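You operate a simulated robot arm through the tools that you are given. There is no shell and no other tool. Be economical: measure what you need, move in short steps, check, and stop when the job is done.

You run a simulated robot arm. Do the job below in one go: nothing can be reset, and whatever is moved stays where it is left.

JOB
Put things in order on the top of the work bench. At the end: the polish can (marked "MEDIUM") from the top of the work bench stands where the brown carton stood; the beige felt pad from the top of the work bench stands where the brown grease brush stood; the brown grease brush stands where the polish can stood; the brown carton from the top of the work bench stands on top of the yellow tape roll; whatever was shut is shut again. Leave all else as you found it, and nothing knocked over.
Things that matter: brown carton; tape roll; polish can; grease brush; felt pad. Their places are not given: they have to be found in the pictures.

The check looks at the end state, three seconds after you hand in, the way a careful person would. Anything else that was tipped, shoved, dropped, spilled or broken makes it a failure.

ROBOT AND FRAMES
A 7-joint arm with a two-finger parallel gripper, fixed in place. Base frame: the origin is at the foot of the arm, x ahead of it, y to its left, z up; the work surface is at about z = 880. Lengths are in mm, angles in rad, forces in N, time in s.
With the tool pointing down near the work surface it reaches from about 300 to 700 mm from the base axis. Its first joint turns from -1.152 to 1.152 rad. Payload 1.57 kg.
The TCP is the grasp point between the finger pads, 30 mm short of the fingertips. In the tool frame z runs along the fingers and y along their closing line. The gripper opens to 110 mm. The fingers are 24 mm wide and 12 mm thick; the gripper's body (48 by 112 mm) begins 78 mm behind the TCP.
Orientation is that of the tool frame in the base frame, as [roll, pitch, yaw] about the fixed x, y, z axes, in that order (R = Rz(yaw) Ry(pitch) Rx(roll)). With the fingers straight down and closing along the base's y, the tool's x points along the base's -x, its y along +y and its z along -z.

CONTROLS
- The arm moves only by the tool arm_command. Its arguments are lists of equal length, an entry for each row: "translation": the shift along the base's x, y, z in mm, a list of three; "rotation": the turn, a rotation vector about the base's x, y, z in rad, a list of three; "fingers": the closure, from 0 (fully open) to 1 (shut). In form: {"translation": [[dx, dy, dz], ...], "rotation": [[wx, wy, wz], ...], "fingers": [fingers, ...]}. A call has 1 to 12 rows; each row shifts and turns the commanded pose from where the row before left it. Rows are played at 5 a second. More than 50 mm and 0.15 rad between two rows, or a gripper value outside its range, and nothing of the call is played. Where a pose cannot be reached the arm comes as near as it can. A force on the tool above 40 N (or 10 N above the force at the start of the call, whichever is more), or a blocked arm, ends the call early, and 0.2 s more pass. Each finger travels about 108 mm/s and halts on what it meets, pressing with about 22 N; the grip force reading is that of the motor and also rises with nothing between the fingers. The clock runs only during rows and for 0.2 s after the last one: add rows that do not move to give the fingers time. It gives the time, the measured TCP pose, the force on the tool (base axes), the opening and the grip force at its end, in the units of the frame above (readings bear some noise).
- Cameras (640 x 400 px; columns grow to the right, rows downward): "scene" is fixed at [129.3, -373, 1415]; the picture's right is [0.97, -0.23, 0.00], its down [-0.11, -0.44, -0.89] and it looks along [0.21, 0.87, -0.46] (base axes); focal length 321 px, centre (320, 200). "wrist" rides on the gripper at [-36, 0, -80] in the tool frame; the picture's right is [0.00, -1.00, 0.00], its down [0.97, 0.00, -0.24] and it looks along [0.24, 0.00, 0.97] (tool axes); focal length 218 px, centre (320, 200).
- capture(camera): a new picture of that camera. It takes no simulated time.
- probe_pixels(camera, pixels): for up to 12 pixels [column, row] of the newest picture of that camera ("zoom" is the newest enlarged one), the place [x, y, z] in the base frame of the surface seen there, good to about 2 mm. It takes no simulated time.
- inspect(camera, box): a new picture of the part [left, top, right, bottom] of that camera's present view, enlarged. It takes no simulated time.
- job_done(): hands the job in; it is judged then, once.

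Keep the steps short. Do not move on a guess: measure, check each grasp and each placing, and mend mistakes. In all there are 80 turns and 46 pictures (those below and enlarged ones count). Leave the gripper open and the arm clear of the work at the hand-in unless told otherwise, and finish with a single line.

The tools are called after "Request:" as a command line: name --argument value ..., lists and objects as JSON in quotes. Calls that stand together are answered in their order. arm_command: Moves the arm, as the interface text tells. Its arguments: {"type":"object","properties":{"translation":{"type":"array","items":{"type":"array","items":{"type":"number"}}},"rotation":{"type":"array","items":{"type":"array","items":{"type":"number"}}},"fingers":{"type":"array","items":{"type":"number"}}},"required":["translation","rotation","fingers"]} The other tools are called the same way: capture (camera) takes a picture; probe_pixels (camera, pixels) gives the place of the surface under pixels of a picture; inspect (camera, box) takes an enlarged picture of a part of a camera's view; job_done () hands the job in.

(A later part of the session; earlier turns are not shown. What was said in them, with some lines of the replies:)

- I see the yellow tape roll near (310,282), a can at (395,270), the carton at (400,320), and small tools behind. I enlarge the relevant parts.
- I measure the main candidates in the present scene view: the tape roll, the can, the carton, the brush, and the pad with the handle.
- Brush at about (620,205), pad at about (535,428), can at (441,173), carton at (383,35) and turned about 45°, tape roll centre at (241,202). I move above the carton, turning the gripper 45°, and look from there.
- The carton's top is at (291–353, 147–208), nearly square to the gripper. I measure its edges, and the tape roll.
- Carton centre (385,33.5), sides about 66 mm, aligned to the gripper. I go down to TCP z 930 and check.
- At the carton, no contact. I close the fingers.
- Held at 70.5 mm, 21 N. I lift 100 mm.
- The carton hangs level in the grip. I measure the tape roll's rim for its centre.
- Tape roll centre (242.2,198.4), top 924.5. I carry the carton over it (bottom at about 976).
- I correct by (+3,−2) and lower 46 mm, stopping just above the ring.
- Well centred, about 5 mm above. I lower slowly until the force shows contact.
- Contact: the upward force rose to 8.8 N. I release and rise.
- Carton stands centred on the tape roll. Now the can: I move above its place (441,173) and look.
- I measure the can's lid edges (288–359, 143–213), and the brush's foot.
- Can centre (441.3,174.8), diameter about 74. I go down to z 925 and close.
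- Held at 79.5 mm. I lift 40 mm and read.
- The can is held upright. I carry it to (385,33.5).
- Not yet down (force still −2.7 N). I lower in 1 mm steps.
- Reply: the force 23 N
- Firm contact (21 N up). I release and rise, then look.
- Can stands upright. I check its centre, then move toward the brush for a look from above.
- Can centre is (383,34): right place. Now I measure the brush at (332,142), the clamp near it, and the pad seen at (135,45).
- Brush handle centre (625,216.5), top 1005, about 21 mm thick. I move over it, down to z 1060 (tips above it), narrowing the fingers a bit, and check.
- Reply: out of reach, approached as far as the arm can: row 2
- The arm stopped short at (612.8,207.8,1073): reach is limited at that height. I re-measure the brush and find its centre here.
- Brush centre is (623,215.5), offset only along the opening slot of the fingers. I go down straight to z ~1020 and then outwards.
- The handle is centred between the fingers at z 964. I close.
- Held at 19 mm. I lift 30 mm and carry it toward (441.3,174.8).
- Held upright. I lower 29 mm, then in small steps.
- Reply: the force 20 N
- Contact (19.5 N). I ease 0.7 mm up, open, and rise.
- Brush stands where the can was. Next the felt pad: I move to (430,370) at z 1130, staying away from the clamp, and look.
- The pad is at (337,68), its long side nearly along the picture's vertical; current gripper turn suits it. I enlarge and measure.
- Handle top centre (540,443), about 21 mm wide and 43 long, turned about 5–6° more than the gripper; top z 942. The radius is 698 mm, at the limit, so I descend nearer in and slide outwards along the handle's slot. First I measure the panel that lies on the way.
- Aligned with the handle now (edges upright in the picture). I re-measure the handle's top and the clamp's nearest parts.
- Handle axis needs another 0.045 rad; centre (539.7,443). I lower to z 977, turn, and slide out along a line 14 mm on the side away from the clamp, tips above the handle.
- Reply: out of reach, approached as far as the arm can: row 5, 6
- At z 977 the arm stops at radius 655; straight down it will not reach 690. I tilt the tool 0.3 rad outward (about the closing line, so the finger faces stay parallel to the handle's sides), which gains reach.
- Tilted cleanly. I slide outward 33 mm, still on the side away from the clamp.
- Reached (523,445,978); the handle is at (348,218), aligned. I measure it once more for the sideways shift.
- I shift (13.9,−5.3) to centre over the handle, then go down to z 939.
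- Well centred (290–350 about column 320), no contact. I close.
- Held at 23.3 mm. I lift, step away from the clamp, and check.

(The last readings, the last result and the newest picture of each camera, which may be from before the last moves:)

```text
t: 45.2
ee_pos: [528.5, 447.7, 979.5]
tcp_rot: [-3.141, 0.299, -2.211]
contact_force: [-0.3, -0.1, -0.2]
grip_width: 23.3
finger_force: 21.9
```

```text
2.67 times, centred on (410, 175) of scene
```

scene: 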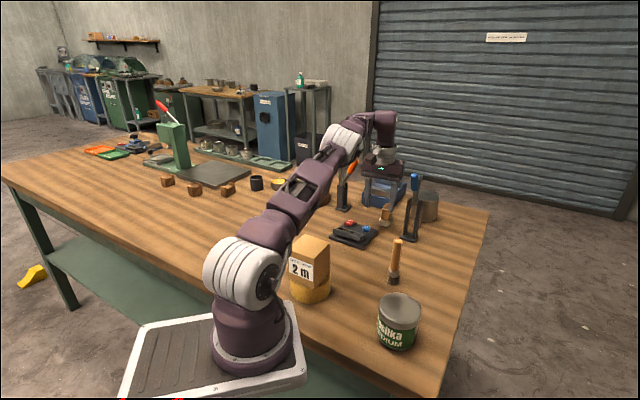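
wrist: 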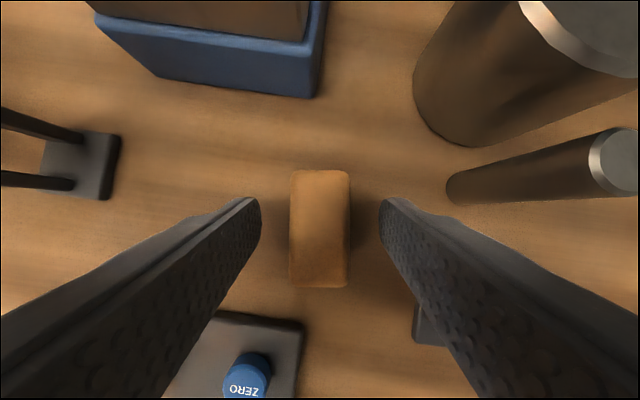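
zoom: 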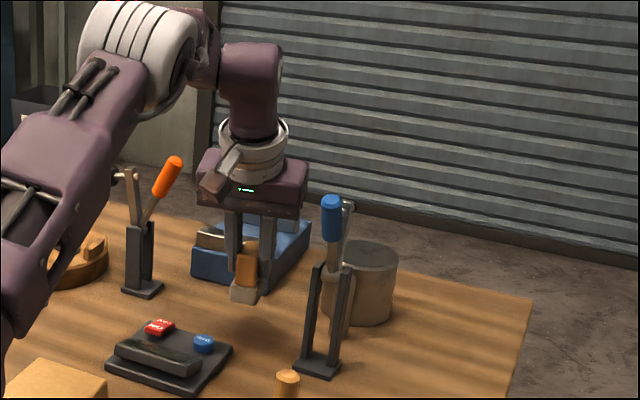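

Pad is held level. I draw back to about (440,345), rising to z 1075.

Request:
arm_command --translation '[[-14, -14, 0], [-22, -22, 5], [-22, -26, 15], [-20, -26, 25], [-10, -14, 30], [0, 0, 20], [0, 0, 0]]' --rotation '[[0, 0, 0], [0, 0, 0], [0, 0, 0], [0, 0, 0], [0, 0, 0], [0, 0, 0], [0, 0, 0]]' --fingers '[0.95, 0.95, 0.95, 0.95, 0.95, 0.95, 0.95]'

```text
t: 46.8
ee_pos: [439.8, 342.6, 1074.7]
tcp_rot: [-3.138, 0.299, -2.211]
contact_force: [0.2, 0.5, -0.7]
grip_width: 23.2
finger_force: 22.2
```

I swing round the clamp's near side at this height: to (480,220), then (560,205).

Request:
arm_command --translation '[[4, -25, 5], [8, -35, 5], [10, -35, 0], [18, -25, 0], [30, -10, 0], [35, -8, 0], [15, 0, 0], [0, 0, 0]]' --rotation '[[0, 0, 0], [0, 0, 0], [0, 0, 0], [0, 0, 0], [0, 0, 0], [0, 0, 0], [0, 0, 0], [0, 0, 0]]' --fingers '[0.95, 0.95, 0.95, 0.95, 0.95, 0.95, 0.95, 0.95]'

Request:
capture --camera "scene"

```text
t: 48.6
ee_pos: [558.4, 208.1, 1084.6]
tcp_rot: [-3.141, 0.301, -2.212]
contact_force: [0.2, 0.2, -0.9]
grip_width: 23.1
finger_force: 21.7
```

```text
12 pictures are left
```

scene: 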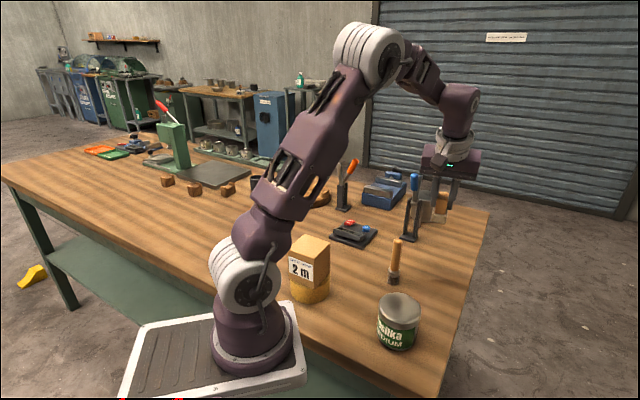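

Nothing disturbed. I go out to (621.5,210) while lowering to z 960.

Request:
arm_command --translation '[[15, 0, -25], [18, 1, -25], [18, 1, -25], [12, 0, -25], [0, 0, -25], [0, 0, 0]]' --rotation '[[0, 0, 0], [0, 0, 0], [0, 0, 0], [0, 0, 0], [0, 0, 0], [0, 0, 0]]' --fingers '[0.95, 0.95, 0.95, 0.95, 0.95, 0.95]'

```text
t: 50.0
ee_pos: [621.5, 209.0, 959.6]
tcp_rot: [-3.141, 0.299, -2.212]
contact_force: [0.3, 0.4, -0.9]
grip_width: 23.6
finger_force: 21.9
```

Request:
arm_command --translation '[[0, 1, -10], [0, 0, -7], [0, 0, -2], [0, 0, -1], [0, 0, 0]]' --rotation '[[0, 0, 0], [0, 0, 0], [0, 0, 0], [0, 0, 0], [0, 0, 0]]' --fingers '[0.95, 0.95, 0.95, 0.95, 0.95]'

Request:
inspect --camera "scene" --box '[400, 190, 500, 280]'

```text
t: 51.2
ee_pos: [621.2, 208.1, 939.4]
tcp_rot: [-3.141, 0.299, -2.212]
contact_force: [1.0, 0.5, -0.3]
grip_width: 23.3
finger_force: 22.1
```

```text
4.44 times, centred on (450, 235) of scene
```

zoom: 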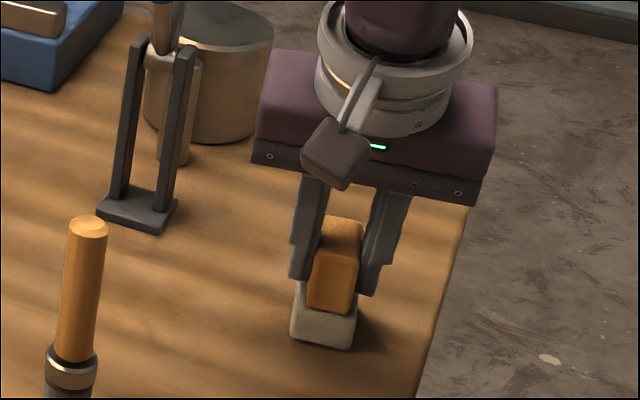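

The pad is upright, just above the bench. I lower in 1 mm steps, with a small +1 in y.

Request:
arm_command --translation '[[0, 1, 0], [0, 0, -1], [0, 0, -1], [0, 0, 0]]' --rotation '[[0, 0, 0], [0, 0, 0], [0, 0, 0], [0, 0, 0]]' --fingers '[0.95, 0.95, 0.95, 0.95]'

```text
t: 52.2
ee_pos: [621.6, 209.7, 938.1]
tcp_rot: [-3.139, 0.299, -2.212]
contact_force: [0.1, -0.7, -0.6]
grip_width: 23.3
finger_force: 21.8
```

Request:
arm_command --translation '[[0, 0, -1], [0, 0, 0]]' --rotation '[[0, 0, 0], [0, 0, 0]]' --fingers '[0.95, 0.95]'

```text
t: 52.8
ee_pos: [623.3, 210.7, 938.7]
tcp_rot: [-3.14, 0.3, -2.212]
contact_force: [-2.4, -1.1, 11.2]
grip_width: 23.4
finger_force: 22.4
```

Contact (11 N). I open to 60 mm and rise straight up, then draw back.

Request:
arm_command --translation '[[0, 0, 0.4], [0, 0, 0], [0, 0, 0], [0, 0, 0], [0, 0, 20], [0, 0, 25], [-8, -2, 30], [-25, -5, 30], [-30, -5, 15], [0, 0, 0]]' --rotation '[[0, 0, 0], [0, 0, 0], [0, 0, 0], [0, 0, 0], [0, 0, 0], [0, 0, 0], [0, 0, 0], [0, 0, 0], [0, 0, 0], [0, 0, 0]]' --fingers '[0.9, 0.7, 0.45, 0.45, 0.45, 0.45, 0.45, 0.45, 0.45, 0.45]'

Request:
capture --camera "wrist"

Request:
inspect --camera "scene" --box '[330, 160, 490, 280]'

```text
t: 55.0
ee_pos: [560.9, 199.5, 1058.7]
tcp_rot: [-3.141, 0.299, -2.211]
contact_force: [-0.8, -0.1, -0.1]
grip_width: 60.4
finger_force: 0.1
```

```text
10 pictures are left
```

wrist: 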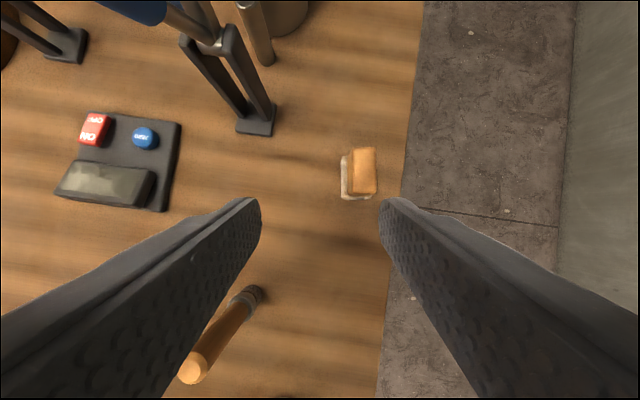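

```text
3.33 times, centred on (410, 220) of scene
```

zoom: 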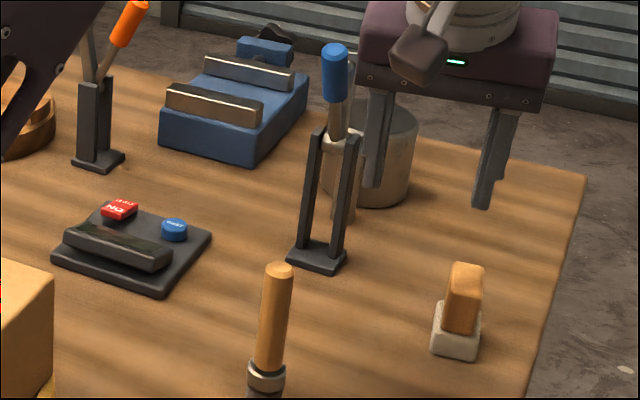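

The pad stands upright. I check its centre and move the arm back clear, avoiding the brush (top 1005) by rising to z 1150 and opening the gripper.

Request:
probe_pixels --camera "wrist" --pixels '[[353, 151], [373, 150], [375, 190], [354, 192], [364, 170], [345, 178]]'

Request:
arm_command --translation '[[-10, 0, 35], [-20, 0, 35], [-40, 5, 25], [-40, 10, 10], [-40, 10, 0], [-20, 10, 0], [0, 0, 0]]' --rotation '[[0, 0, 0], [-0.08, 0.06, 0], [-0.08, 0.06, 0], [-0.08, 0.06, 0], [0, 0, 0], [0, 0, 0], [0, 0, 0]]' --fingers '[0.45, 0.3, 0, 0, 0, 0, 0]'

Request:
capture --camera "scene"

Request:
capture --camera "wrist"

```text
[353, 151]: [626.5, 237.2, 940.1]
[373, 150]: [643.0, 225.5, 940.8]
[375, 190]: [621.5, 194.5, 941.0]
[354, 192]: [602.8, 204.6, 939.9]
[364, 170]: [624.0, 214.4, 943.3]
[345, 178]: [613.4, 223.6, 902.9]
```

```text
t: 56.6
ee_pos: [388.5, 234.1, 1163.5]
tcp_rot: [3.141, -0.001, -2.213]
contact_force: [-0.3, 0.4, -0.5]
grip_width: 110.0
finger_force: 0.1
```

```text
8 pictures are left
```

scene: 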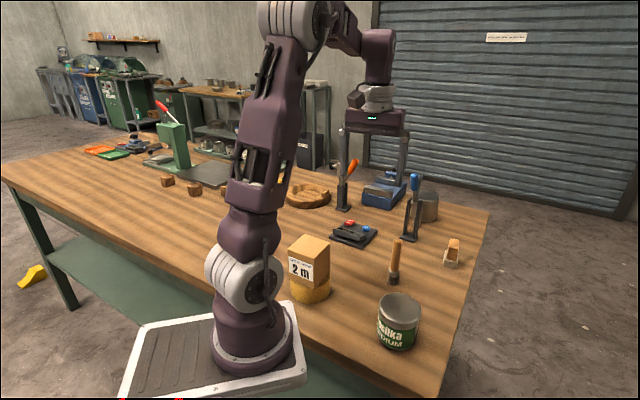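

```text
7 pictures are left
```

wrist: 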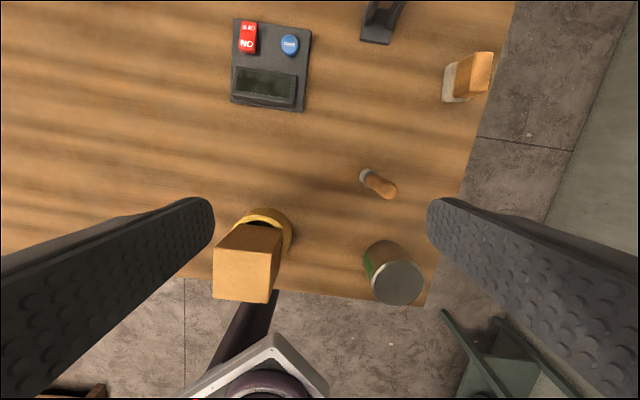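

The pad's centre is at (623.5,215.4), on the brush's old place. Carton, can, brush and pad all stand upright, nothing else moved, nothing was opened, and the gripper is open and clear. I hand in.

Request:
job_done

```text
The job is handed in.
```

The carton stands on the tape roll, the can on the carton's old place, the brush on the can's and the felt pad on the brush's; nothing was knocked over or opened, and the job is handed in.
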